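You operate a simulated robot arm through the tools that you are given. There is no shell and no other tool. Be economical: measure what you need, move in short steps, check, and stop when the job is done.

You are at the controls of a simulated two-armed robot. One attempt, no reset.

## Task
Dust the cherry leaf, then butt the maple strip to it.
Fine: use the tack cloth and hold the leaf still while you wipe; cloth back; slide the strip up to the leaf; hurt and break nothing.

Only the result counts: the job must be done as asked and must still hold three seconds after the hand-in. Knocking over, shifting, dropping, spilling or breaking anything else fails it. Flat cloth is picked up by pressing the open fingertips on it (5 to 10 N) and closing them slowly along it; thin cloth reads only 2 to 8 mm in the jaws.

## Robot
Two 7-joint arms with two-finger parallel grippers on one trunk, on a base that drives. Base frame: it is fixed to the floor where the robot stands at the start and does not move with it; the origin is under the middle of the robot, x ahead of it, y to its left, z up; the surface under the hand at the start is at about z = 0.84. Units: m, degrees, N and s.
The left shoulder is at the start at [0.07, 0.134, 1.226], the right one opposite. With the tool pointing down near the work surface each hand reaches from about 0.1 to 0.64 m from the robot's upright axis, wherever it stands, measured 20 degrees to its own side. Payload 1.57 kg a hand.
The TCP of each hand is the grasp point between the finger pads, 0.03 m short of the fingertips. In the tool frame z runs along the fingers and y along their closing line. The gripper opens to 0.08 m. The fingers are 0.017 m wide and 0.012 m thick; the gripper's body (0.04 by 0.082 m) begins 0.08 m behind the TCP.
Orientation is told as [roll, pitch, yaw] about the base's x, y, z axes, in that order, counted from this pose: with the fingers straight down and closing along the base's y, the tool's x points along the base's -x, its y along +y and its z along -z.

## Interface
- The arms move only by the tool arm_command. It takes "left_targets", "right_targets" or both (then of equal length, played together; a hand with none holds still); each is a list of rows, each an object of numbers (a shift or turn left out is 0, a gripper value left out holds the last): "ax", "ay", "az": the turn, a rotation vector about the base's x, y, z in degrees; "x", "y", "z": the shift along the base's x, y, z in m; "fingers": the finger opening in m, from 0 to 0.08. In form: [{"ax": .., "ay": .., "az": .., "x": .., "y": .., "z": .., "fingers": ..}, ...]. A call has 1 to 20 rows; each row shifts and turns the commanded pose from where the row before left it. A row lasts 0.2 s, in which the tool goes at most 0.05 m and 8.6 degrees; a call with a longer step from one row to the next is refused whole, and so is a gripper value outside its range. A pose out of reach is approached as far as the arm can. The call stops where the force on the tool passes 40 N (or 10 N more than at its start, if that is more) or the arm is blocked; 0.2 s more then pass. Each finger travels about 0.153 m/s and halts on what it meets, pressing with about 23 N; the grip force reading is that of the motor and also rises with nothing between the fingers. The clock runs only during rows and for 0.2 s after the last one: add rows that do not move to give the fingers time. The reply holds the time, the measured pose of the TCP, the force on the tool along the base axes, the opening and the grip force, in the units named above and with some noise, with the torque about the TCP (base axes, N m) and any sound that the robot's microphone picked up.
- Cameras (640 x 400 px; columns grow to the right, rows downward): "scene" is now at [0.1282, 0.0192, 1.4379]; the picture's right is [0.25, -0.97, 0.00], its down [-0.69, -0.18, -0.70] and it looks along [0.68, 0.17, -0.71] (base axes); focal length 296 px, centre (320, 200). "left" rides on the left gripper at [0.072, 0.007, -0.122] in its tool frame; the picture's right is [-0.09, 1.00, 0.00], its down [-0.84, -0.08, -0.54] and it looks along [-0.54, -0.05, 0.84] (tool axes); focal length 238 px, centre (320, 200). "right" rides on the right gripper at [0.072, -0.007, -0.122] in its tool frame; the picture's right is [0.09, 1.00, 0.00], its down [-0.84, 0.08, -0.54] and it looks along [-0.54, 0.05, 0.84] (tool axes); focal length 238 px, centre (320, 200). There is no depth. A picture from a camera that has moved, and an enlarged one, comes with that camera's place and axes in the base frame and with its lens.
- camera(camera): a new picture of that camera. The clock stands still meanwhile.
- lift_body(by): slides the trunk up (or, below 0, down) by that many m; the arms and the scene camera ride with it, the base frame stays. It gives what a move gives, with no picture.
- steer(legs): drives the robot by 1 to 6 legs, each [ahead, left, turn to the left] in m, m and degrees, along the robot's own axes; the way and the turn of a leg run together, so that a leg with both is an arc; at most 1.5 m and 180 degrees a leg. The arms and the cameras ride along, it lands a little off, and it stops where it bumps. It gives what a move gives.
- turn_head(pan, tilt): turns the head with the scene camera to pan (to the left, within 86 degrees either way) and tilt (down, from -29 to 69), counted from straight ahead of the robot. It gives what a move gives.
- inspect(camera, box): a new picture of the part [left, top, right, bottom] of that camera's present view, enlarged. The clock stands still meanwhile.
- hand_in(): hands the job in; it is judged then, once.

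Work in short steps. Places have to be worked out from the pictures, the camera data and where the tool is seen: move nearer, look again, correct. Check each grasp and each placing, and mend what went wrong. You have 120 turns and 88 pictures in all, those below and enlarged ones among them. Open the grippers and draw the arms clear of the work before you hand the job in, unless the task says otherwise; then end with one line.

The tools are called after "Emit:" as name(argument=value, ...) on one line, values as JSON. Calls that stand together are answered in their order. arm_command: Moves the arms, as the interface text tells. Its arguments: {"type":"object","properties":{"left_targets":{"type":"array","items":{"type":"object","properties":{"ax":{"type":"number"},"ay":{"type":"number"},"az":{"type":"number"},"x":{"type":"number"},"y":{"type":"number"},"z":{"type":"number"},"fingers":{"type":"number"}}}},"right_targets":{"type":"array","items":{"type":"object","properties":{"ax":{"type":"number"},"ay":{"type":"number"},"az":{"type":"number"},"x":{"type":"number"},"y":{"type":"number"},"z":{"type":"number"},"fingers":{"type":"number"}}}}},"required":[]} The other tools are called the same way: lift_body (by) slides the trunk up or down; steer (legs) drives the base; turn_head (pan, tilt) turns the head that bears the scene camera; camera (camera) takes a picture; inspect (camera, box) takes an enlarged picture of a part of a camera's view; hand_in () hands the job in.

At the start:

```text
t: 0.0
left_tool_pos: [0.4648, 0.2741, 1.0706]
left_ee_rot: [0.0, -0.1, -0.1]
left_wrist_force: [-0.4, 0.3, 0.4]
left_torque: [0.02, -0.02, -0.01]
left_width: 0.0801
left_grasp_force: 0.1
right_tool_pos: [0.394, -0.1354, 1.1128]
right_ee_rot: [0.1, 0.0, 0.0]
right_wrist_force: [0.0, -0.4, 0.1]
right_torque: [0.0, 0.02, 0.03]
right_width: 0.0798
right_grasp_force: 0.0
trunk travel left (down, up): [-0.8, 0.14]
robot x, y, heading: [0.0022, 0.0027, 0.0]
head pan, tilt: [14.3, 45.4]
```

scene: 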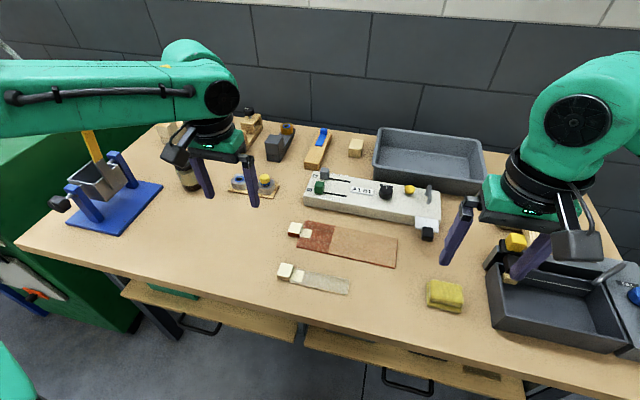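
right: 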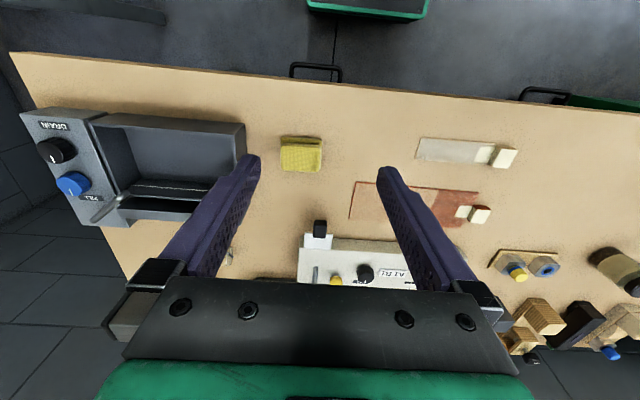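
left: 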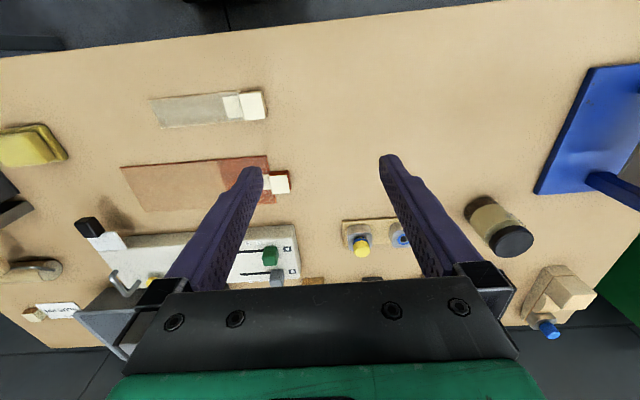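

The scene shows a reddish leaf with a tab, a pale strip with a tab, and a yellow cloth. I enlarge the work area to tell what is what.

Emit:
inspect(camera="scene", box=[260, 200, 480, 330])

Emit:
inspect(camera="scene", box=[140, 110, 450, 250])

Emit:
inspect(camera="right", box=[260, 120, 540, 290])

```text
2.91 times, centred on (370, 265) of scene
camera zoom: at [0.1282, 0.0192, 1.4379], right [0.25, -0.97, 0.0], down [-0.69, -0.18, -0.7], along [0.68, 0.17, -0.71], focal length 862 px, centre (174, 11)
```

zoom: 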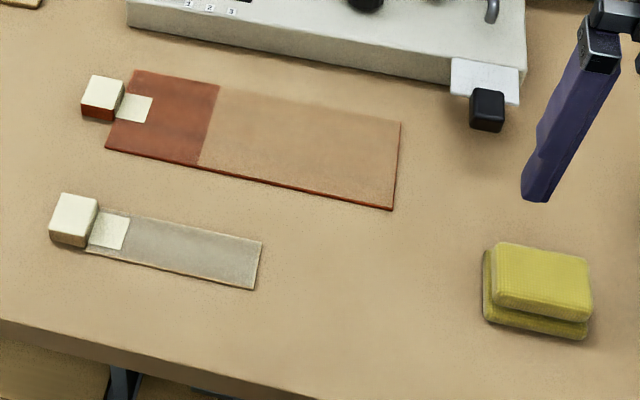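

```text
2.06 times, centred on (295, 180) of scene
camera zoom: at [0.1282, 0.0192, 1.4379], right [0.25, -0.97, 0.0], down [-0.69, -0.18, -0.7], along [0.68, 0.17, -0.71], focal length 612 px, centre (372, 241)
```

zoom: 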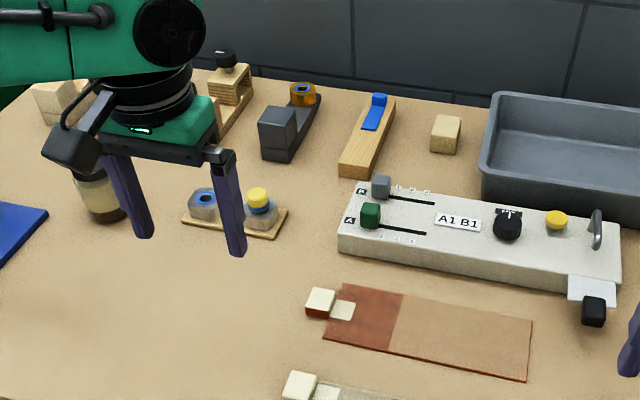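

```text
2.29 times, centred on (400, 205) of right
camera zoom: at [0.3219, -0.1429, 1.234], right [-0.09, 1.0, 0.0], down [0.84, 0.08, 0.54], along [0.54, 0.05, -0.84], focal length 545 px, centre (137, 189)
```

zoom: 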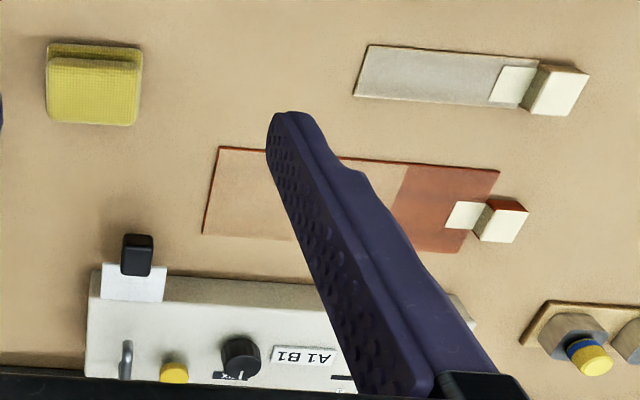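

The leaf is at about x .53–.617, y −.058–.18, with dust from y −.058 to .10. The strip is at x .433–.475, y .037–.167, and the cloth is around (.48, −.165). I bring the right hand over the cloth and the left hand nearer the clean end of the leaf for a closer look.

Emit:
arm_command(right_targets=[{"z": -0.04, "y": -0.01}, {"z": -0.04, "y": -0.01}, {"z": -0.03, "y": -0.01}, {"z": 0}], left_targets=[{"z": -0.02, "y": -0.03}, {"z": -0.02, "y": -0.03}, {"z": -0.02, "y": -0.04}, {"z": -0.02, "y": -0.02}])

Emit:
camera(camera="right")

Emit:
camera(camera="left")

```text
t: 1.0
left_tool_pos: [0.4653, 0.153, 0.9899]
left_ee_rot: [0.1, 0.0, 0.1]
left_wrist_force: [-0.3, 0.4, 0.2]
left_torque: [0.01, 0.02, -0.02]
left_width: 0.0799
left_grasp_force: 0.0
right_tool_pos: [0.3941, -0.1674, 1.0013]
right_ee_rot: [0.0, 0.0, -0.2]
right_wrist_force: [-0.7, -0.3, -0.2]
right_torque: [-0.03, 0.0, 0.02]
right_width: 0.0798
right_grasp_force: 0.1
trunk travel left (down, up): [-0.8, 0.14]
robot x, y, heading: [0.0014, 0.0031, 0.3]
head pan, tilt: [14.3, 45.4]
```

```text
81 pictures are left
camera right: at [0.3231, -0.1741, 1.1233], right [-0.09, 1.0, 0.0], down [0.84, 0.08, 0.54], along [0.54, 0.05, -0.84], focal length 238 px, centre (320, 200)
```

right: 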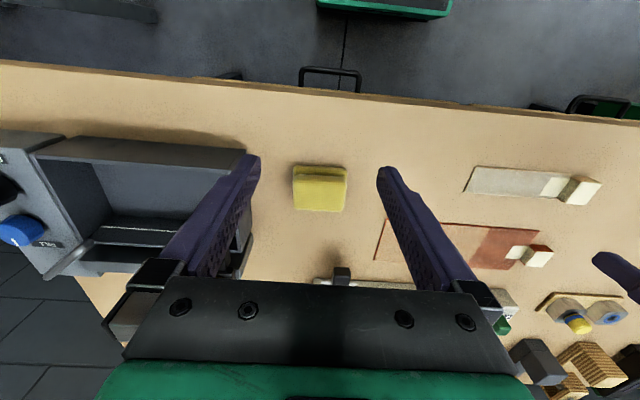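

```text
80 pictures are left
camera left: at [0.394, 0.1585, 1.1128], right [0.09, 1.0, 0.0], down [0.84, -0.08, 0.54], along [0.54, -0.05, -0.84], focal length 238 px, centre (320, 200)
```

left: 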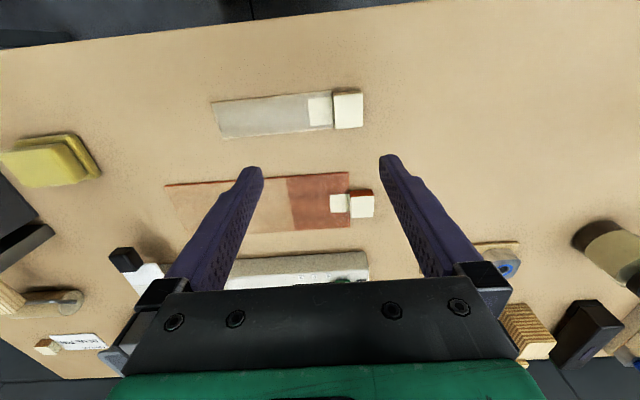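

Enlarging the cloth, the leaf's tab and the strip to see their make.

Emit:
inspect(camera="right", box=[270, 140, 370, 230])

Emit:
inspect(camera="left", box=[150, 80, 400, 240])

Emit:
inspect(camera="scene", box=[400, 260, 480, 320])

```text
4.44 times, centred on (320, 185) of right
camera zoom: at [0.3231, -0.1741, 1.1233], right [-0.09, 1.0, 0.0], down [0.84, 0.08, 0.54], along [0.54, 0.05, -0.84], focal length 1059 px, centre (320, 267)
```

zoom: 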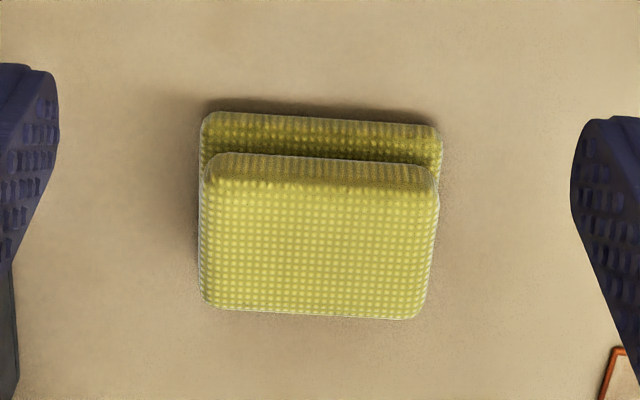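

```text
2.50 times, centred on (275, 160) of left
camera zoom: at [0.394, 0.1585, 1.1128], right [0.09, 1.0, 0.0], down [0.84, -0.08, 0.54], along [0.54, -0.05, -0.84], focal length 596 px, centre (432, 300)
```

zoom: 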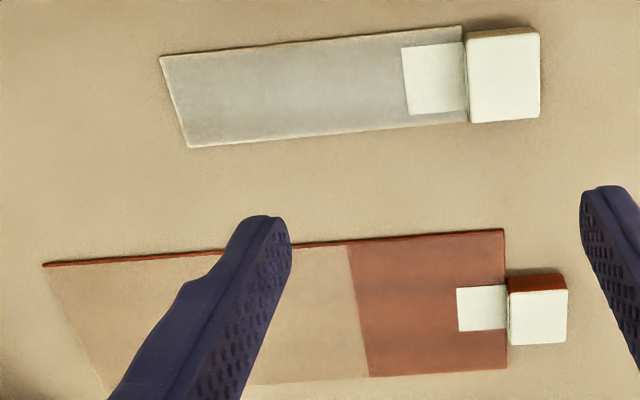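

```text
6.67 times, centred on (440, 290) of scene
camera zoom: at [0.1289, 0.0185, 1.4378], right [0.25, -0.97, 0.0], down [-0.69, -0.18, -0.7], along [0.68, 0.17, -0.71], focal length 1976 px, centre (-480, -400)
```

zoom: 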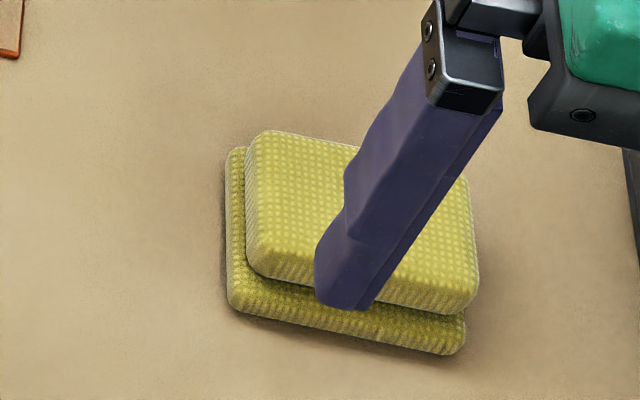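

The leaf's grip block is at about (.572, .197) and the strip's block at about (.4525, .183), each about 3 cm wide and 2 cm high. The pad is at (.477, −.162), .052 × .067. Wiping at x .6, y .07 would stretch the right arm, so I drive 6 cm ahead with both hands high.

Emit:
steer(legs=[[0.06, 0, 0]])

```text
t: 2.0
left_tool_pos: [0.5201, 0.1529, 0.9934]
left_ee_rot: [-0.1, -0.3, -0.1]
left_wrist_force: [-0.2, -0.1, 0.4]
left_torque: [0.04, -0.03, 0.0]
left_width: 0.0801
left_grasp_force: 0.1
right_tool_pos: [0.4491, -0.1671, 1.0039]
right_ee_rot: [0.0, -0.3, -0.1]
right_wrist_force: [-0.7, 1.1, -0.6]
right_torque: [-0.01, -0.05, 0.02]
right_width: 0.0801
right_grasp_force: 0.0
trunk travel left (down, up): [-0.8, 0.14]
robot x, y, heading: [0.0619, 0.0023, 0.0]
head pan, tilt: [14.3, 45.4]
```

Now I yaw the left hand by −90° (its camera swings outward) and set it above the leaf block. The right hand goes above the pad.

Emit:
arm_command(left_targets=[{"az": -8.2, "x": 0.005, "y": 0.004}, {"az": -8.2, "x": 0.005, "y": 0.004}, {"az": -8.2, "x": 0.005, "y": 0.004}, {"az": -8.2, "x": 0.005, "y": 0.004}, {"az": -8.2, "x": 0.005, "y": 0.004}, {"az": -8.2, "x": 0.005, "y": 0.004}, {"az": -8.2, "x": 0.005, "y": 0.004}, {"az": -8.2, "x": 0.005, "y": 0.004}, {"az": -8.2, "x": 0.005, "y": 0.004}, {"az": -8.1, "x": 0.005, "y": 0.004}, {"az": -8.1, "x": 0.002, "y": 0.004}, {}], right_targets=[{"x": 0.01}, {"x": 0.009}, {"x": 0.009, "y": 0.005}, {"z": -0.02}, {"z": -0.02}, {"z": -0.02}, {}, {}, {}, {}, {}, {}])

Emit:
camera(camera="left")

Emit:
camera(camera="right")

Emit:
camera(camera="scene")

```text
t: 4.6
left_tool_pos: [0.577, 0.1971, 0.9912]
left_ee_rot: [0.0, 0.0, -90.0]
left_wrist_force: [0.3, -0.2, 0.1]
left_torque: [0.0, -0.02, 0.02]
left_width: 0.0802
left_grasp_force: 0.1
right_tool_pos: [0.4821, -0.1624, 0.9423]
right_ee_rot: [0.0, 0.0, 0.0]
right_wrist_force: [-0.3, -0.6, 0.4]
right_torque: [0.02, 0.0, 0.01]
right_width: 0.08
right_grasp_force: 0.2
trunk travel left (down, up): [-0.8, 0.14]
robot x, y, heading: [0.06, -0.0024, -0.1]
head pan, tilt: [14.3, 45.4]
```

```text
76 pictures are left
camera left: at [0.5839, 0.2684, 1.1134], right [1.0, -0.09, 0.0], down [-0.08, -0.84, 0.54], along [-0.05, -0.54, -0.84], focal length 238 px, centre (320, 200)
```

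left: 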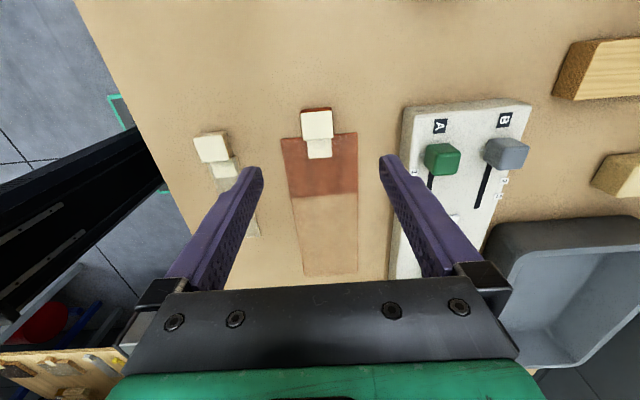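

```text
75 pictures are left
camera right: at [0.4098, -0.1686, 1.0637], right [-0.09, 1.0, 0.0], down [0.84, 0.08, 0.54], along [0.54, 0.05, -0.84], focal length 238 px, centre (320, 200)
```

right: 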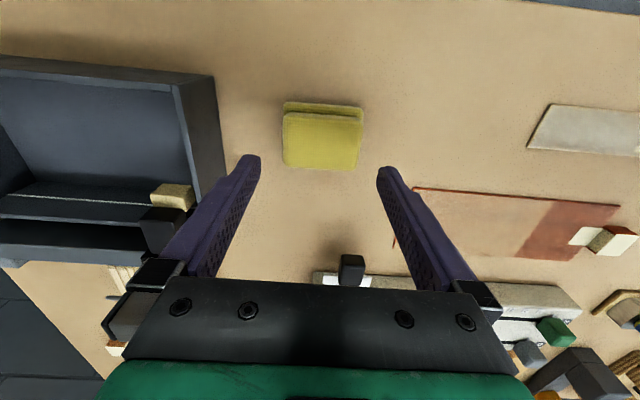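

```text
74 pictures are left
camera scene: at [0.1879, 0.019, 1.4379], right [0.25, -0.97, 0.0], down [-0.69, -0.18, -0.7], along [0.68, 0.17, -0.71], focal length 296 px, centre (320, 200)
```

scene: 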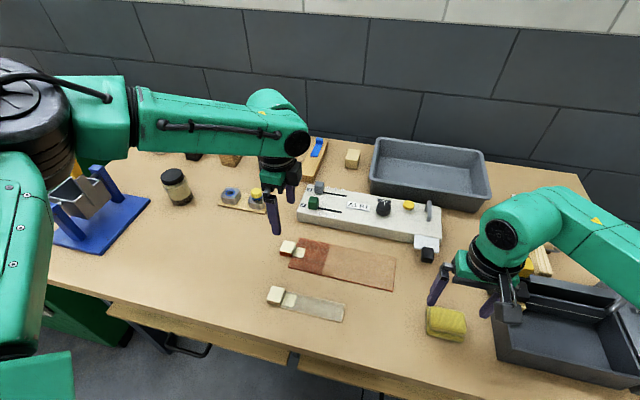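

The pad's centre is at about (.478, −.1615). The right hand is centred in y and goes down around it with its fingers open. The left hand goes down above the leaf block, to z .93.

Emit:
arm_command(right_targets=[{"x": -0.004, "y": 0.001, "z": -0.02}, {"z": -0.02}, {"z": -0.01}, {"z": -0.008}, {}], left_targets=[{"x": -0.005, "z": -0.02}, {"z": -0.02}, {"z": -0.02}, {}, {}])

Emit:
camera(camera="right")

Emit:
inspect(camera="scene", box=[390, 260, 530, 350])

Emit:
camera(camera="left")

```text
t: 5.8
left_tool_pos: [0.5669, 0.201, 0.9347]
left_ee_rot: [0.2, 0.0, -90.0]
left_wrist_force: [-0.4, 1.0, 0.7]
left_torque: [0.0, -0.02, 0.0]
left_width: 0.0801
left_grasp_force: 0.0
left hand out of reach, approached as far as the arm can: row 3
right_tool_pos: [0.4785, -0.1604, 0.8836]
right_ee_rot: [0.0, 0.0, 0.0]
right_wrist_force: [-0.2, 0.6, -0.3]
right_torque: [0.02, 0.01, 0.01]
right_width: 0.08
right_grasp_force: 0.0
trunk travel left (down, up): [-0.8, 0.14]
robot x, y, heading: [0.06, -0.0005, -0.0]
head pan, tilt: [14.3, 45.4]
```

```text
73 pictures are left
camera right: at [0.406, -0.1675, 1.0057], right [-0.09, 1.0, 0.0], down [0.84, 0.08, 0.54], along [0.54, 0.05, -0.84], focal length 238 px, centre (320, 200)
```

right: 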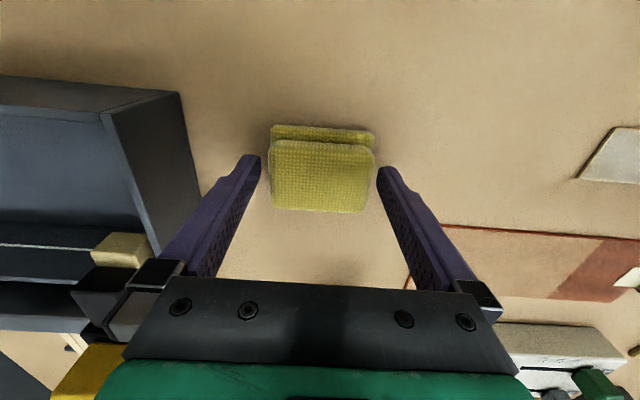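

```text
4.44 times, centred on (460, 305) of scene
camera zoom: at [0.1881, 0.0189, 1.4379], right [0.25, -0.97, 0.0], down [-0.69, -0.18, -0.7], along [0.68, 0.17, -0.71], focal length 1318 px, centre (-302, -267)
```

zoom: 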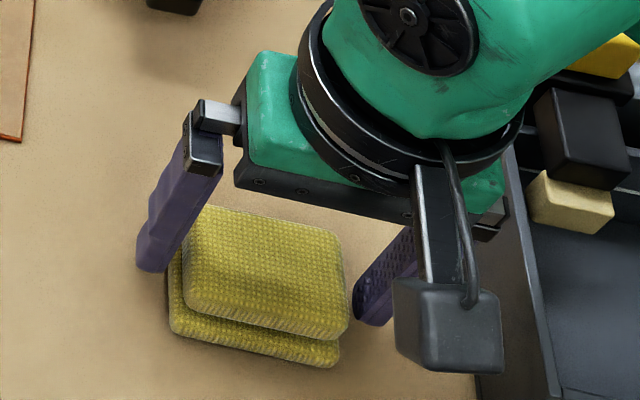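

```text
71 pictures are left
camera left: at [0.5731, 0.2715, 1.0569], right [1.0, -0.09, 0.0], down [-0.08, -0.84, 0.54], along [-0.05, -0.54, -0.84], focal length 238 px, centre (320, 200)
```

left: 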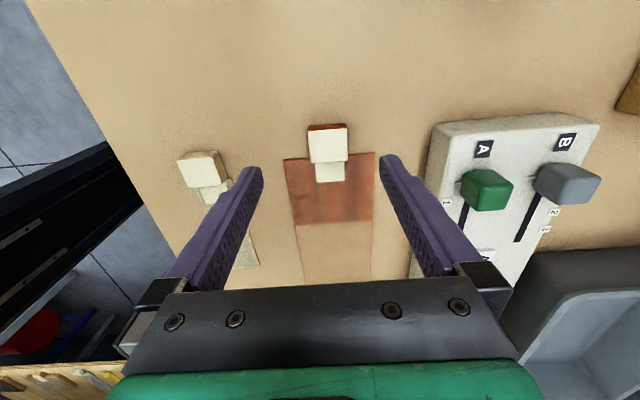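

The pad is centred between the right fingers. The left hand cannot get down at −90° yaw, so I lift it, yaw it back and will grip the block along y. At the same time the right hand lowers 4 mm and closes slowly.

Emit:
arm_command(right_targets=[{"z": -0.004, "y": -0.001}, {"fingers": 0.074}, {"fingers": 0.07}, {"fingers": 0.066}, {"fingers": 0.063}, {"fingers": 0.06}, {}, {}, {}, {}, {}, {}], left_targets=[{"z": 0.02, "az": 8.2}, {"z": 0.02, "az": 8.2}, {"az": 8.2, "x": 0.002, "y": -0.001}, {"az": 8.2, "y": -0.001}, {"az": 8.2}, {"az": 8.2}, {"az": 8.2}, {"az": 8.2}, {"az": 8.2}, {"az": 8.1}, {"az": 8.1}, {}])

Emit:
inspect(camera="scene", box=[390, 260, 530, 350])

Emit:
camera(camera="left")

```text
t: 8.4
left_tool_pos: [0.5677, 0.1984, 0.9729]
left_ee_rot: [0.0, 0.0, 0.1]
left_wrist_force: [0.3, 0.0, 0.2]
left_torque: [0.01, 0.0, 0.0]
left_width: 0.0798
left_grasp_force: 0.0
right_tool_pos: [0.4767, -0.1613, 0.8798]
right_ee_rot: [0.0, -0.1, 0.0]
right_wrist_force: [-0.2, -0.8, 0.7]
right_torque: [0.01, 0.01, 0.06]
right_width: 0.0689
right_grasp_force: 23.3
trunk travel left (down, up): [-0.8, 0.14]
robot x, y, heading: [0.0591, -0.0015, 0.2]
head pan, tilt: [14.3, 45.4]
```

```text
4.44 times, centred on (460, 305) of scene
camera zoom: at [0.1878, 0.0191, 1.4379], right [0.25, -0.97, 0.0], down [-0.69, -0.18, -0.7], along [0.68, 0.17, -0.71], focal length 1318 px, centre (-302, -267)
```

zoom: 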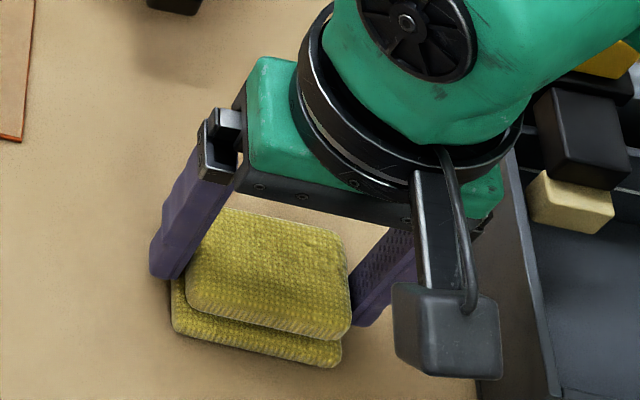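

```text
69 pictures are left
camera left: at [0.4966, 0.2038, 1.0969], right [0.09, 1.0, 0.0], down [0.84, -0.08, 0.54], along [0.54, -0.05, -0.84], focal length 238 px, centre (320, 200)
```

left: 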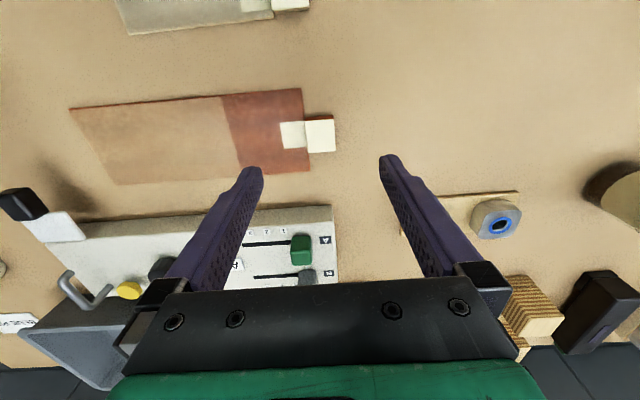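

The pad is gripped (.069 wide, 23 N). The leaf block is at (.572, .197), so the left hand comes down around it with .05 opening, at yaw 0.

Emit:
arm_command(left_targets=[{"x": 0.004, "y": -0.0015, "fingers": 0.05}, {"z": -0.025}, {"z": -0.025}, {"z": -0.02}, {"z": -0.015}, {}])

Emit:
camera(camera="left")

Emit:
inspect(camera="scene", box=[240, 200, 360, 290])

```text
t: 9.8
left_tool_pos: [0.5513, 0.2091, 0.9072]
left_ee_rot: [0.0, -0.1, 0.1]
left_wrist_force: [-0.7, -0.6, 0.4]
left_torque: [0.01, 0.03, 0.0]
left_width: 0.0502
left_grasp_force: 0.0
left hand out of reach, approached as far as the arm can: row 3, 4, 5
right_tool_pos: [0.477, -0.1616, 0.8793]
right_ee_rot: [0.0, 0.0, -0.1]
right_wrist_force: [-0.3, -0.7, 1.0]
right_torque: [-0.05, -0.03, 0.02]
right_width: 0.0688
right_grasp_force: 23.3
trunk travel left (down, up): [-0.8, 0.14]
robot x, y, heading: [0.0585, 0.0003, 0.2]
head pan, tilt: [14.3, 45.4]
```

```text
68 pictures are left
camera left: at [0.478, 0.2145, 1.0291], right [0.09, 1.0, 0.0], down [0.84, -0.08, 0.54], along [0.54, -0.05, -0.84], focal length 238 px, centre (320, 200)
```

left: 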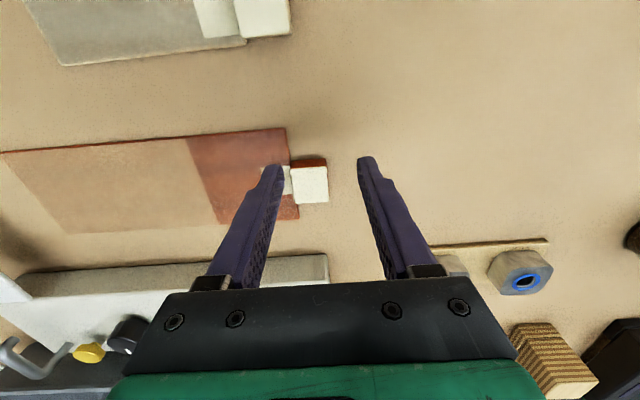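

```text
4.44 times, centred on (300, 245) of scene
camera zoom: at [0.1878, 0.0191, 1.4379], right [0.25, -0.97, 0.0], down [-0.69, -0.18, -0.7], along [0.68, 0.17, -0.71], focal length 1318 px, centre (409, 0)
```

zoom: 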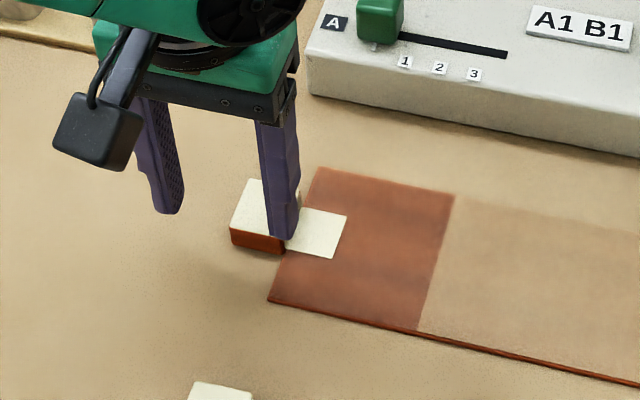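

The left arm falls short while going down: it slid back to x .551. The arms need to be closer and lower, so I lift both hands (this also tests the pad grip). Then I'll lower the trunk and drive a little ahead.

Emit:
arm_command(right_targets=[{"z": 0.01}, {"z": 0.03}, {"z": 0.04}, {"z": 0.04}, {"z": 0.03}, {}], left_targets=[{"z": 0.02, "x": -0.02}, {"z": 0.03, "x": -0.03}, {"z": 0.04}, {"z": 0.04}, {"z": 0.02}, {}])

Emit:
camera(camera="scene")

```text
t: 11.2
left_tool_pos: [0.4997, 0.2092, 1.0592]
left_ee_rot: [0.0, 0.0, -0.1]
left_wrist_force: [-0.1, 0.7, -0.1]
left_torque: [0.0, 0.01, 0.02]
left_width: 0.0502
left_grasp_force: 0.1
right_tool_pos: [0.477, -0.1625, 1.0282]
right_ee_rot: [0.0, 0.0, 0.0]
right_wrist_force: [-0.5, 0.2, 0.0]
right_torque: [0.0, 0.02, 0.0]
right_width: 0.069
right_grasp_force: 23.2
trunk travel left (down, up): [-0.8, 0.14]
robot x, y, heading: [0.0601, 0.0003, 0.0]
head pan, tilt: [14.3, 45.4]
```

```text
66 pictures are left
camera scene: at [0.1886, 0.019, 1.4378], right [0.25, -0.97, 0.0], down [-0.69, -0.18, -0.7], along [0.68, 0.17, -0.71], focal length 296 px, centre (320, 200)
```

scene: 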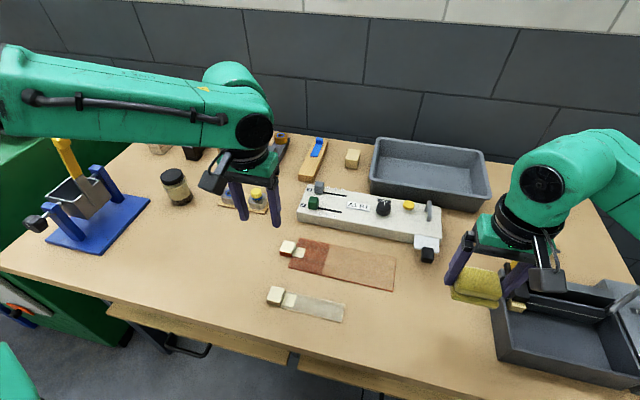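

The pad is held well. Before driving closer I look down at the gap between the robot and the bench.

Emit:
turn_head(pan=0, tilt=69)

Emit:
camera(camera="scene")

```text
t: 12.0
left_tool_pos: [0.4993, 0.2087, 1.058]
left_ee_rot: [0.0, 0.0, 0.0]
left_wrist_force: [-0.3, 0.3, 0.0]
left_torque: [-0.04, -0.02, 0.01]
left_width: 0.0504
left_grasp_force: 0.1
right_tool_pos: [0.476, -0.1609, 1.0297]
right_ee_rot: [0.0, 0.0, 0.0]
right_wrist_force: [0.4, 0.4, -0.4]
right_torque: [-0.03, -0.03, 0.04]
right_width: 0.0689
right_grasp_force: 23.2
trunk travel left (down, up): [-0.8, 0.14]
robot x, y, heading: [0.0609, 0.0005, -0.1]
head pan, tilt: [0.0, 68.8]
```

```text
65 pictures are left
camera scene: at [0.1652, -0.0008, 1.4096], right [0.0, -1.0, 0.0], down [-0.93, 0.0, -0.36], along [0.36, 0.0, -0.93], focal length 296 px, centre (320, 200)
```

scene: 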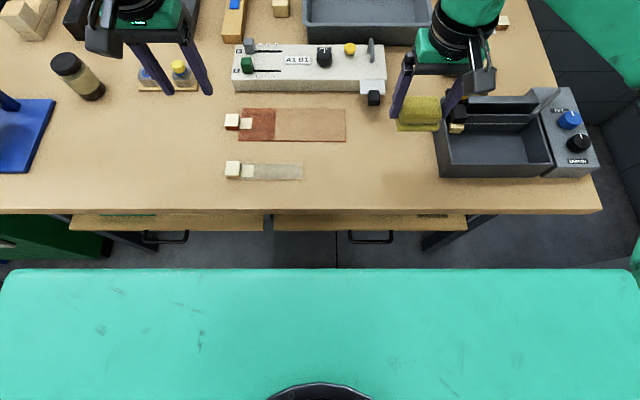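

There is about 15 cm between the chest and the bench edge, so I drive 9 cm further ahead. The hands are at z > 1.0 and clear of everything.

Emit:
steer(legs=[[0.09, 0, 0]])

Emit:
camera(camera="left")

```text
t: 13.2
left_tool_pos: [0.5888, 0.209, 1.0604]
left_ee_rot: [0.0, -0.2, 0.0]
left_wrist_force: [-0.4, -0.5, -0.6]
left_torque: [0.02, -0.01, 0.01]
left_width: 0.0501
left_grasp_force: 0.1
right_tool_pos: [0.5648, -0.1607, 1.0304]
right_ee_rot: [0.0, 0.0, 0.0]
right_wrist_force: [-0.2, 0.6, 0.3]
right_torque: [0.0, -0.02, 0.02]
right_width: 0.0691
right_grasp_force: 22.7
trunk travel left (down, up): [-0.8, 0.14]
robot x, y, heading: [0.1468, 0.0012, -0.1]
head pan, tilt: [0.0, 68.8]
```

```text
64 pictures are left
camera left: at [0.5159, 0.2151, 1.1813], right [0.09, 1.0, 0.0], down [0.84, -0.08, 0.54], along [0.54, -0.05, -0.84], focal length 238 px, centre (320, 200)
```

left: 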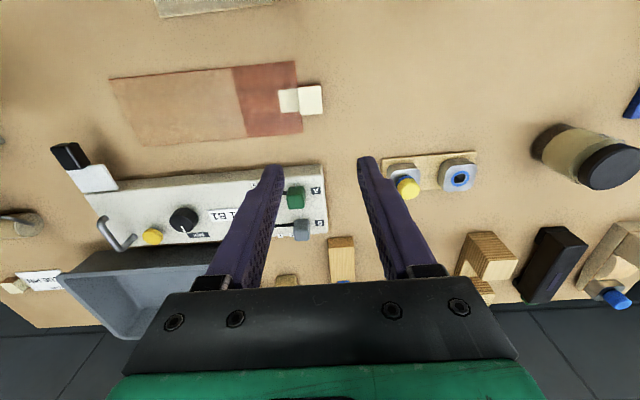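

Left hand goes back over the leaf block and down to z .905.

Emit:
arm_command(left_targets=[{"x": -0.017, "y": -0.012, "z": -0.02}, {"z": -0.04}, {"z": -0.035}, {"z": -0.03}, {"z": -0.03}, {}])

Emit:
camera(camera="left")

```text
t: 14.6
left_tool_pos: [0.5741, 0.1977, 0.9024]
left_ee_rot: [0.0, 0.0, -0.1]
left_wrist_force: [-0.2, -0.4, 0.6]
left_torque: [0.01, 0.0, -0.01]
left_width: 0.0498
left_grasp_force: 0.0
right_tool_pos: [0.5677, -0.1617, 1.0294]
right_ee_rot: [0.0, 0.0, 0.1]
right_wrist_force: [-0.7, 0.9, -0.9]
right_torque: [0.01, -0.03, 0.03]
right_width: 0.069
right_grasp_force: 23.1
trunk travel left (down, up): [-0.8, 0.14]
robot x, y, heading: [0.1505, -0.002, -0.2]
head pan, tilt: [0.0, 68.8]
```

```text
63 pictures are left
camera left: at [0.5018, 0.2029, 1.0243], right [0.09, 1.0, 0.0], down [0.84, -0.08, 0.54], along [0.54, -0.05, -0.84], focal length 238 px, centre (320, 200)
```

left: 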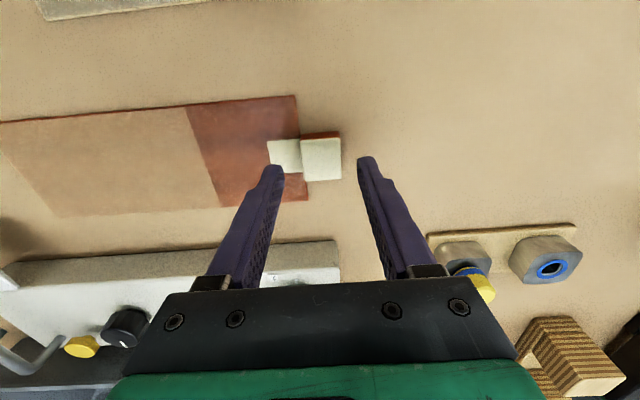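

Reach is fine now and the block reads (.572, .197), matching the hand. I go down to z .881 and close slowly.

Emit:
arm_command(left_targets=[{"x": -0.002, "z": -0.01}, {"y": -0.0005, "z": -0.011}, {}, {"fingers": 0.042}, {"fingers": 0.036}, {"fingers": 0.033}, {"fingers": 0.031}, {}])

Emit:
camera(camera="left")

```text
t: 16.4
left_tool_pos: [0.572, 0.1974, 0.8823]
left_ee_rot: [-0.1, 0.1, 0.0]
left_wrist_force: [-0.5, 0.8, -0.1]
left_torque: [-0.02, -0.05, 0.02]
left_width: 0.031
left_grasp_force: 0.0
right_tool_pos: [0.5669, -0.1611, 1.0279]
right_ee_rot: [0.1, 0.0, 0.0]
right_wrist_force: [1.0, -0.5, -0.4]
right_torque: [0.01, -0.02, 0.01]
right_width: 0.0687
right_grasp_force: 23.4
trunk travel left (down, up): [-0.8, 0.14]
robot x, y, heading: [0.1516, 0.0038, -0.2]
head pan, tilt: [0.0, 68.8]
```

```text
62 pictures are left
camera left: at [0.4997, 0.2026, 1.0039], right [0.09, 1.0, 0.0], down [0.84, -0.08, 0.54], along [0.54, -0.05, -0.84], focal length 238 px, centre (320, 200)
```

left: 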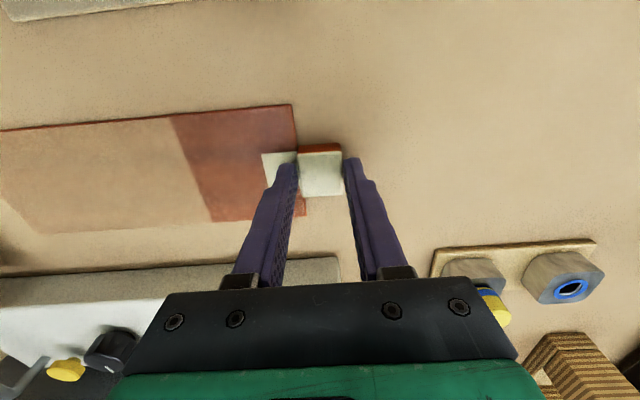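

The fingers straddle the block closely at .031. I lower 3 mm and close the rest of the way.

Emit:
arm_command(left_targets=[{"z": -0.003}, {"fingers": 0.029}, {"fingers": 0.027}, {"fingers": 0.024}, {}, {}])

Emit:
inspect(camera="left", box=[160, 80, 400, 230])

Emit:
camera(camera="scene")

```text
t: 17.8
left_tool_pos: [0.5712, 0.1967, 0.8781]
left_ee_rot: [0.0, 0.0, -0.1]
left_wrist_force: [-0.5, 0.0, 0.3]
left_torque: [0.01, -0.01, -0.04]
left_width: 0.029
left_grasp_force: 22.9
right_tool_pos: [0.5673, -0.1624, 1.0297]
right_ee_rot: [0.0, 0.0, 0.0]
right_wrist_force: [-0.3, -0.1, -0.6]
right_torque: [0.01, -0.02, -0.03]
right_width: 0.0689
right_grasp_force: 22.9
trunk travel left (down, up): [-0.8, 0.14]
robot x, y, heading: [0.1522, 0.0005, 0.1]
head pan, tilt: [0.0, 68.8]
```

```text
2.67 times, centred on (280, 155) of left
camera zoom: at [0.4994, 0.2025, 1.0008], right [0.09, 1.0, 0.0], down [0.84, -0.08, 0.54], along [0.54, -0.05, -0.84], focal length 636 px, centre (427, 320)
```

zoom: 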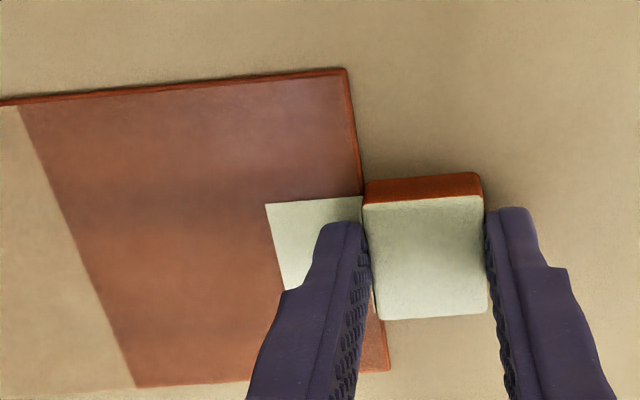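

```text
60 pictures are left
camera scene: at [0.2556, -0.001, 1.4096], right [0.0, -1.0, 0.0], down [-0.93, 0.0, -0.36], along [0.36, 0.0, -0.93], focal length 296 px, centre (320, 200)
```

scene: 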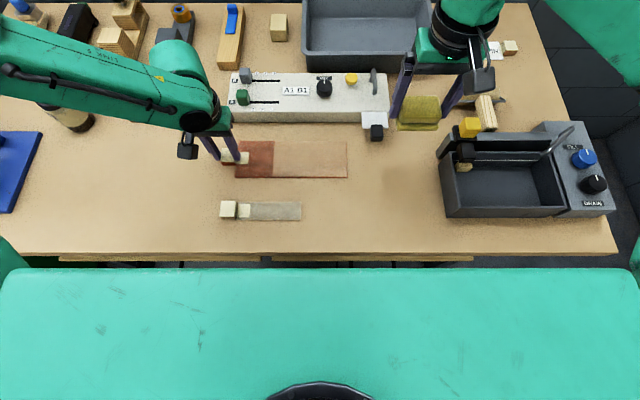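

The leaf is held firmly (.029, 23 N) and hasn't moved. I carry the pad over the clean boundary (x .551, y .072) and stop just above the leaf.

Emit:
arm_command(right_targets=[{"y": 0.04, "x": -0.005}, {"y": 0.04, "x": -0.005}, {"y": 0.04, "x": -0.006}, {"y": 0.04}, {"y": 0.04}, {"y": 0.034}, {"z": -0.04}, {"z": -0.04}, {"z": -0.03}, {"z": -0.015}, {}])

Emit:
camera(camera="scene")

Emit:
camera(camera="right")

```text
t: 20.1
left_tool_pos: [0.571, 0.1963, 0.8789]
left_ee_rot: [0.0, -0.1, 0.0]
left_wrist_force: [0.9, 0.7, 0.8]
left_torque: [0.03, -0.02, 0.0]
left_width: 0.0293
left_grasp_force: 23.3
right_tool_pos: [0.5515, 0.0716, 0.9046]
right_ee_rot: [0.1, 0.0, -0.1]
right_wrist_force: [1.6, 0.0, -0.8]
right_torque: [-0.01, 0.02, -0.01]
right_width: 0.0689
right_grasp_force: 23.3
trunk travel left (down, up): [-0.8, 0.14]
robot x, y, heading: [0.1508, -0.001, 0.2]
head pan, tilt: [0.0, 68.8]
```

```text
59 pictures are left
camera scene: at [0.2556, -0.0008, 1.4096], right [0.0, -1.0, 0.0], down [-0.93, 0.0, -0.36], along [0.36, 0.0, -0.93], focal length 296 px, centre (320, 200)
```

scene: 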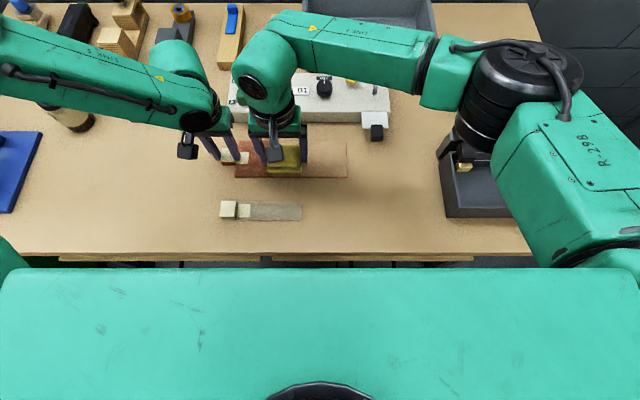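

```text
58 pictures are left
camera right: at [0.4795, 0.0654, 1.0269], right [-0.09, 1.0, 0.0], down [0.84, 0.08, 0.54], along [0.54, 0.05, -0.84], focal length 238 px, centre (320, 200)
```

right: 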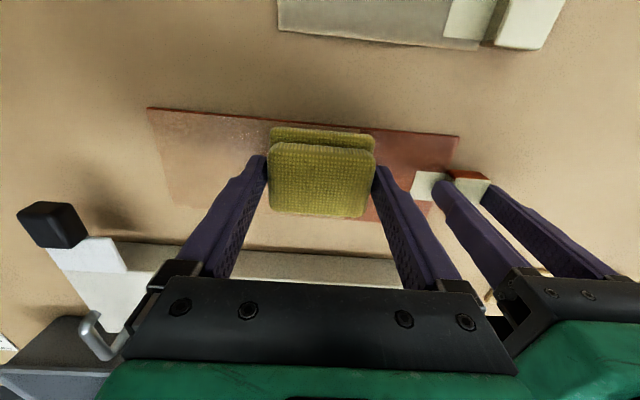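

All is in place, with the hands close but clear. I lower toward contact.

Emit:
arm_command(right_targets=[{"z": -0.01}, {"z": -0.008}, {"z": -0.002}, {"z": -0.001}, {}])

```text
t: 21.4
left_tool_pos: [0.5719, 0.1958, 0.8795]
left_ee_rot: [0.0, 0.0, 0.0]
left_wrist_force: [-0.3, 0.3, 0.5]
left_torque: [-0.01, -0.03, -0.02]
left_width: 0.029
left_grasp_force: 22.8
right_tool_pos: [0.5508, 0.0726, 0.8842]
right_ee_rot: [0.0, 0.0, 0.0]
right_wrist_force: [-0.2, 0.4, 0.2]
right_torque: [0.02, 0.01, -0.01]
right_width: 0.069
right_grasp_force: 22.8
trunk travel left (down, up): [-0.8, 0.14]
robot x, y, heading: [0.1498, 0.0015, 0.0]
head pan, tilt: [0.0, 68.8]
```

No contact yet at z .884, so I go on in 1 mm steps.

Emit:
arm_command(right_targets=[{"z": -0.001}, {"z": -0.001}, {}])

```text
t: 22.1
left_tool_pos: [0.5712, 0.1967, 0.8791]
left_ee_rot: [0.0, -0.1, 0.1]
left_wrist_force: [1.4, 0.9, -6.3]
left_torque: [0.05, -0.22, 0.11]
left_width: 0.0293
left_grasp_force: 23.2
right_tool_pos: [0.5509, 0.0715, 0.8821]
right_ee_rot: [0.1, -0.1, 0.0]
right_wrist_force: [-2.2, -2.5, 14.9]
right_torque: [-0.16, -0.03, 0.06]
right_width: 0.0688
right_grasp_force: 22.5
trunk travel left (down, up): [-0.8, 0.14]
robot x, y, heading: [0.1512, -0.0016, 0.1]
head pan, tilt: [0.0, 68.8]
```

That gives 15 N, with some going through the leaf to the left hand, which is more than I want. I ease off 0.8 mm.

Emit:
arm_command(right_targets=[{"z": 0.0008}, {}])

```text
t: 22.8
left_tool_pos: [0.5711, 0.1965, 0.8789]
left_ee_rot: [0.0, 0.0, 0.0]
left_wrist_force: [-1.1, 0.1, -4.7]
left_torque: [0.03, -0.01, -0.02]
left_width: 0.0288
left_grasp_force: 22.9
right_tool_pos: [0.55, 0.0723, 0.8827]
right_ee_rot: [0.0, -0.1, 0.0]
right_wrist_force: [1.2, 0.2, 9.8]
right_torque: [0.03, -0.1, -0.01]
right_width: 0.0688
right_grasp_force: 22.4
trunk travel left (down, up): [-0.8, 0.14]
robot x, y, heading: [0.1476, -0.0027, -0.1]
head pan, tilt: [0.0, 68.8]
```

Still 10 N, so I ease 0.6 mm more and do the first stroke toward −y.

Emit:
arm_command(right_targets=[{"z": 0.0006}, {"y": -0.008}, {"y": -0.012}, {"y": -0.012}, {"y": -0.012}, {}])

Emit:
camera(camera="right")

```text
t: 24.1
left_tool_pos: [0.5712, 0.1978, 0.8797]
left_ee_rot: [0.1, 0.0, 0.0]
left_wrist_force: [-0.3, -0.1, 0.7]
left_torque: [-0.05, 0.03, -0.03]
left_width: 0.0291
left_grasp_force: 23.2
right_tool_pos: [0.5505, 0.0275, 0.8826]
right_ee_rot: [-0.2, 0.1, 0.0]
right_wrist_force: [0.2, 0.2, -0.6]
right_torque: [-0.03, 0.01, 0.0]
right_width: 0.0691
right_grasp_force: 23.3
trunk travel left (down, up): [-0.8, 0.14]
robot x, y, heading: [0.1501, -0.0013, -0.0]
head pan, tilt: [0.0, 68.8]
```

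```text
57 pictures are left
camera right: at [0.4789, 0.0213, 1.0051], right [-0.09, 1.0, 0.0], down [0.84, 0.08, 0.54], along [0.54, 0.05, -0.84], focal length 238 px, centre (320, 200)
```

right: 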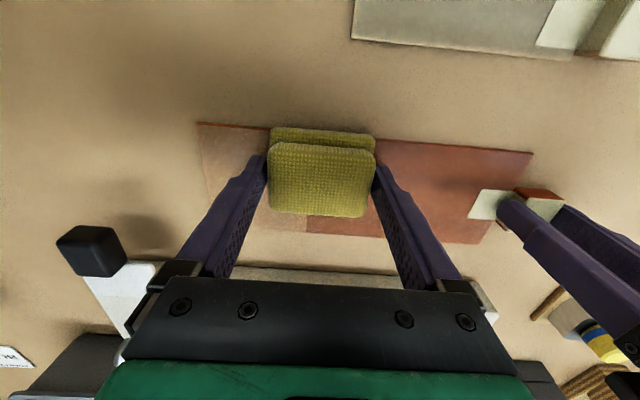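

Wiping works, since the area already passed shows clean cherry. But the force has dropped to about 0, so I press 0.7 mm more and continue.

Emit:
arm_command(right_targets=[{"z": -0.0007}, {}])

```text
t: 24.8
left_tool_pos: [0.5716, 0.1962, 0.8782]
left_ee_rot: [-0.1, -0.1, 0.0]
left_wrist_force: [1.2, 2.4, -2.4]
left_torque: [0.01, -0.08, 0.08]
left_width: 0.0289
left_grasp_force: 23.2
right_tool_pos: [0.5501, 0.0294, 0.8821]
right_ee_rot: [0.0, -0.1, 0.0]
right_wrist_force: [-0.2, -2.3, 5.8]
right_torque: [-0.13, 0.04, 0.01]
right_width: 0.069
right_grasp_force: 23.3
trunk travel left (down, up): [-0.8, 0.14]
robot x, y, heading: [0.1481, -0.0029, 0.2]
head pan, tilt: [0.0, 68.8]
```

That is 6 N, which is good. I continue the stroke toward the right end.

Emit:
arm_command(right_targets=[{"y": -0.01}, {"y": -0.01}, {"y": -0.01}, {"y": -0.01}, {"y": -0.01}])

```text
t: 25.9
left_tool_pos: [0.5713, 0.1966, 0.8793]
left_ee_rot: [0.0, 0.0, 0.0]
left_wrist_force: [-1.1, -2.9, -0.4]
left_torque: [-0.01, 0.01, 0.02]
left_width: 0.029
left_grasp_force: 22.8
right_tool_pos: [0.551, -0.0221, 0.8825]
right_ee_rot: [0.0, -0.2, 0.0]
right_wrist_force: [-0.1, 2.8, 6.4]
right_torque: [0.06, -0.01, -0.06]
right_width: 0.0689
right_grasp_force: 23.1
trunk travel left (down, up): [-0.8, 0.14]
robot x, y, heading: [0.1514, 0.0004, -0.2]
head pan, tilt: [0.0, 68.8]
```

Steady at 6 N. I go on past the leaf's end, then lift and look.

Emit:
arm_command(right_targets=[{"y": -0.01}, {"y": -0.01}, {"y": -0.01}, {"y": -0.01}, {"z": 0.02}, {"z": 0.02}, {}])

Emit:
camera(camera="right")

Emit:
camera(camera="scene")

```text
t: 27.6
left_tool_pos: [0.571, 0.1958, 0.8789]
left_ee_rot: [0.0, 0.0, -0.1]
left_wrist_force: [0.4, -0.2, 1.2]
left_torque: [0.06, 0.01, -0.02]
left_width: 0.0288
left_grasp_force: 23.2
right_tool_pos: [0.5519, -0.0624, 0.9218]
right_ee_rot: [0.0, 0.0, -0.1]
right_wrist_force: [0.3, 0.6, 0.5]
right_torque: [0.0, -0.02, 0.03]
right_width: 0.069
right_grasp_force: 23.4
trunk travel left (down, up): [-0.8, 0.14]
robot x, y, heading: [0.1496, -0.0041, -0.2]
head pan, tilt: [0.0, 68.8]
```

```text
56 pictures are left
camera right: at [0.4794, -0.0688, 1.0449], right [-0.09, 1.0, 0.0], down [0.84, 0.08, 0.54], along [0.54, 0.05, -0.84], focal length 238 px, centre (320, 200)
```

right: 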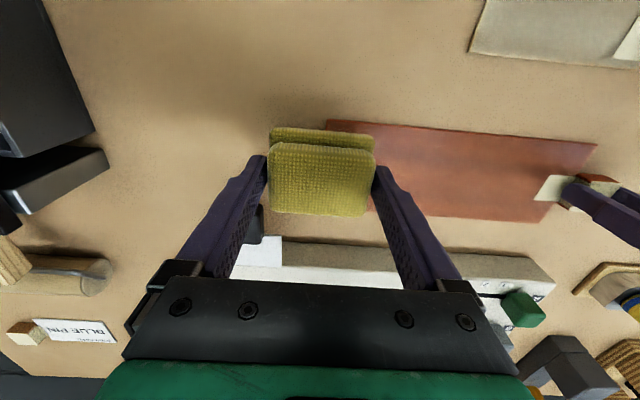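

```text
55 pictures are left
camera scene: at [0.2555, -0.0009, 1.4096], right [0.0, -1.0, 0.0], down [-0.93, 0.0, -0.36], along [0.36, 0.0, -0.93], focal length 296 px, centre (320, 200)
```

scene: 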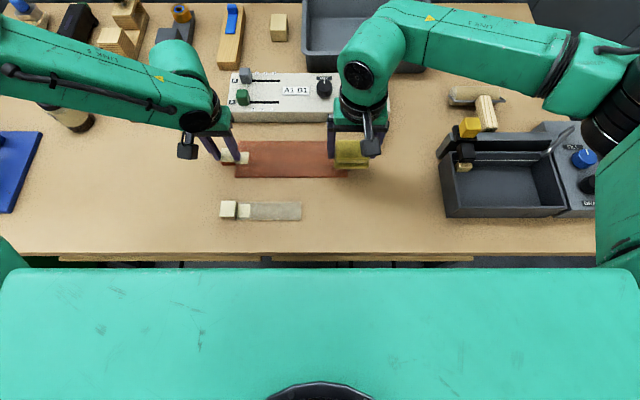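

The leaf looks fully red. I move the pad aside toward its home and check the whole leaf closely before putting the cloth down.

Emit:
arm_command(right_targets=[{"z": 0.04, "x": -0.01}, {"z": 0.04, "y": -0.02, "x": -0.015}, {"y": -0.04, "x": -0.025}, {"y": -0.04, "x": -0.025}, {}])

Emit:
inspect(camera="scene", box=[200, 120, 370, 230])

Emit:
camera(camera="right")

```text
t: 28.8
left_tool_pos: [0.5709, 0.1964, 0.8791]
left_ee_rot: [-0.1, 0.0, 0.0]
left_wrist_force: [-0.6, -0.7, 3.8]
left_torque: [0.05, -0.02, -0.02]
left_width: 0.0288
left_grasp_force: 23.4
right_tool_pos: [0.4741, -0.1606, 1.0037]
right_ee_rot: [0.0, 0.1, -0.1]
right_wrist_force: [0.9, 0.2, -0.5]
right_torque: [0.02, 0.03, 0.03]
right_width: 0.069
right_grasp_force: 22.4
trunk travel left (down, up): [-0.8, 0.14]
robot x, y, heading: [0.15, -0.0009, 0.1]
head pan, tilt: [0.0, 68.8]
```

```text
3.64 times, centred on (285, 175) of scene
camera zoom: at [0.256, -0.0001, 1.4097], right [0.0, -1.0, 0.0], down [-0.93, 0.0, -0.36], along [0.36, 0.0, -0.93], focal length 1078 px, centre (447, 291)
```

zoom: 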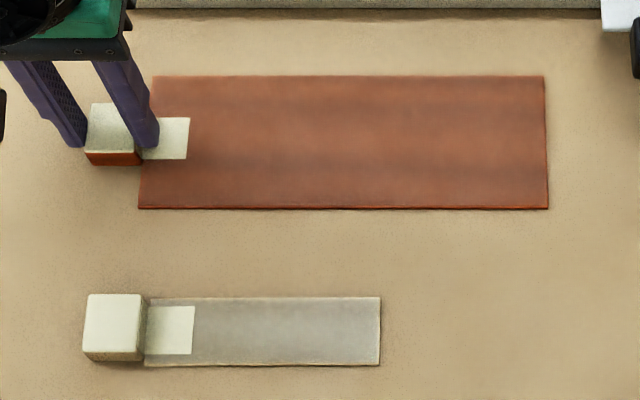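

```text
53 pictures are left
camera right: at [0.4034, -0.168, 1.1249], right [-0.09, 1.0, 0.0], down [0.84, 0.08, 0.54], along [0.54, 0.05, -0.84], focal length 238 px, centre (320, 200)
```

right: 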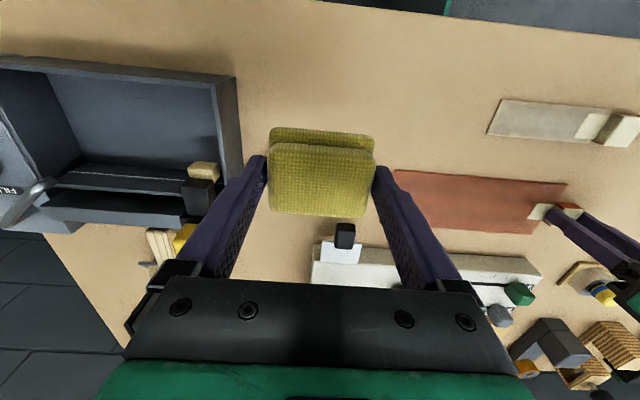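

The leaf is clean from end to end and still in place. Now the cloth goes back: down to just above its old place.

Emit:
arm_command(right_targets=[{"z": -0.04, "x": 0.003}, {"z": -0.04}, {"z": -0.03}, {"z": -0.008}, {}])

```text
t: 29.9
left_tool_pos: [0.5713, 0.1956, 0.879]
left_ee_rot: [0.0, 0.0, 0.0]
left_wrist_force: [0.7, 0.4, 0.4]
left_torque: [-0.01, 0.0, 0.0]
left_width: 0.029
left_grasp_force: 22.7
right_tool_pos: [0.478, -0.1606, 0.8834]
right_ee_rot: [0.0, 0.0, -0.1]
right_wrist_force: [0.3, -0.2, -0.1]
right_torque: [-0.01, 0.0, -0.03]
right_width: 0.0693
right_grasp_force: 23.1
trunk travel left (down, up): [-0.8, 0.14]
robot x, y, heading: [0.1491, -0.0005, -0.3]
head pan, tilt: [0.0, 68.8]
```

Lowering the last 3–4 mm in small steps.

Emit:
arm_command(right_targets=[{"z": -0.001, "y": -0.001}, {"z": -0.001}, {"z": -0.001}, {"z": -0.0005}, {}])

```text
t: 31.1
left_tool_pos: [0.5718, 0.196, 0.8793]
left_ee_rot: [0.2, 0.1, 0.0]
left_wrist_force: [0.3, -0.9, 0.3]
left_torque: [0.0, 0.01, 0.01]
left_width: 0.0292
left_grasp_force: 23.3
right_tool_pos: [0.4779, -0.1634, 0.8803]
right_ee_rot: [0.0, 0.1, 0.1]
right_wrist_force: [0.2, -0.3, -0.2]
right_torque: [0.0, 0.01, 0.02]
right_width: 0.0692
right_grasp_force: 22.4
trunk travel left (down, up): [-0.8, 0.14]
robot x, y, heading: [0.1472, 0.0014, 0.2]
head pan, tilt: [0.0, 68.8]
```

Emit:
arm_command(right_targets=[{"z": -0.0007, "y": 0.0015}, {"z": -0.0006}, {}])

```text
t: 31.9
left_tool_pos: [0.571, 0.1965, 0.8793]
left_ee_rot: [0.0, 0.1, 0.1]
left_wrist_force: [-0.8, 0.3, -0.5]
left_torque: [0.05, 0.0, 0.02]
left_width: 0.0293
left_grasp_force: 23.4
right_tool_pos: [0.4792, -0.1619, 0.8792]
right_ee_rot: [-0.1, -0.1, 0.0]
right_wrist_force: [-0.2, -1.6, 5.7]
right_torque: [-0.26, 0.08, 0.0]
right_width: 0.069
right_grasp_force: 23.1
trunk travel left (down, up): [-0.8, 0.14]
robot x, y, heading: [0.15, 0.0011, 0.2]
head pan, tilt: [0.0, 68.8]
```

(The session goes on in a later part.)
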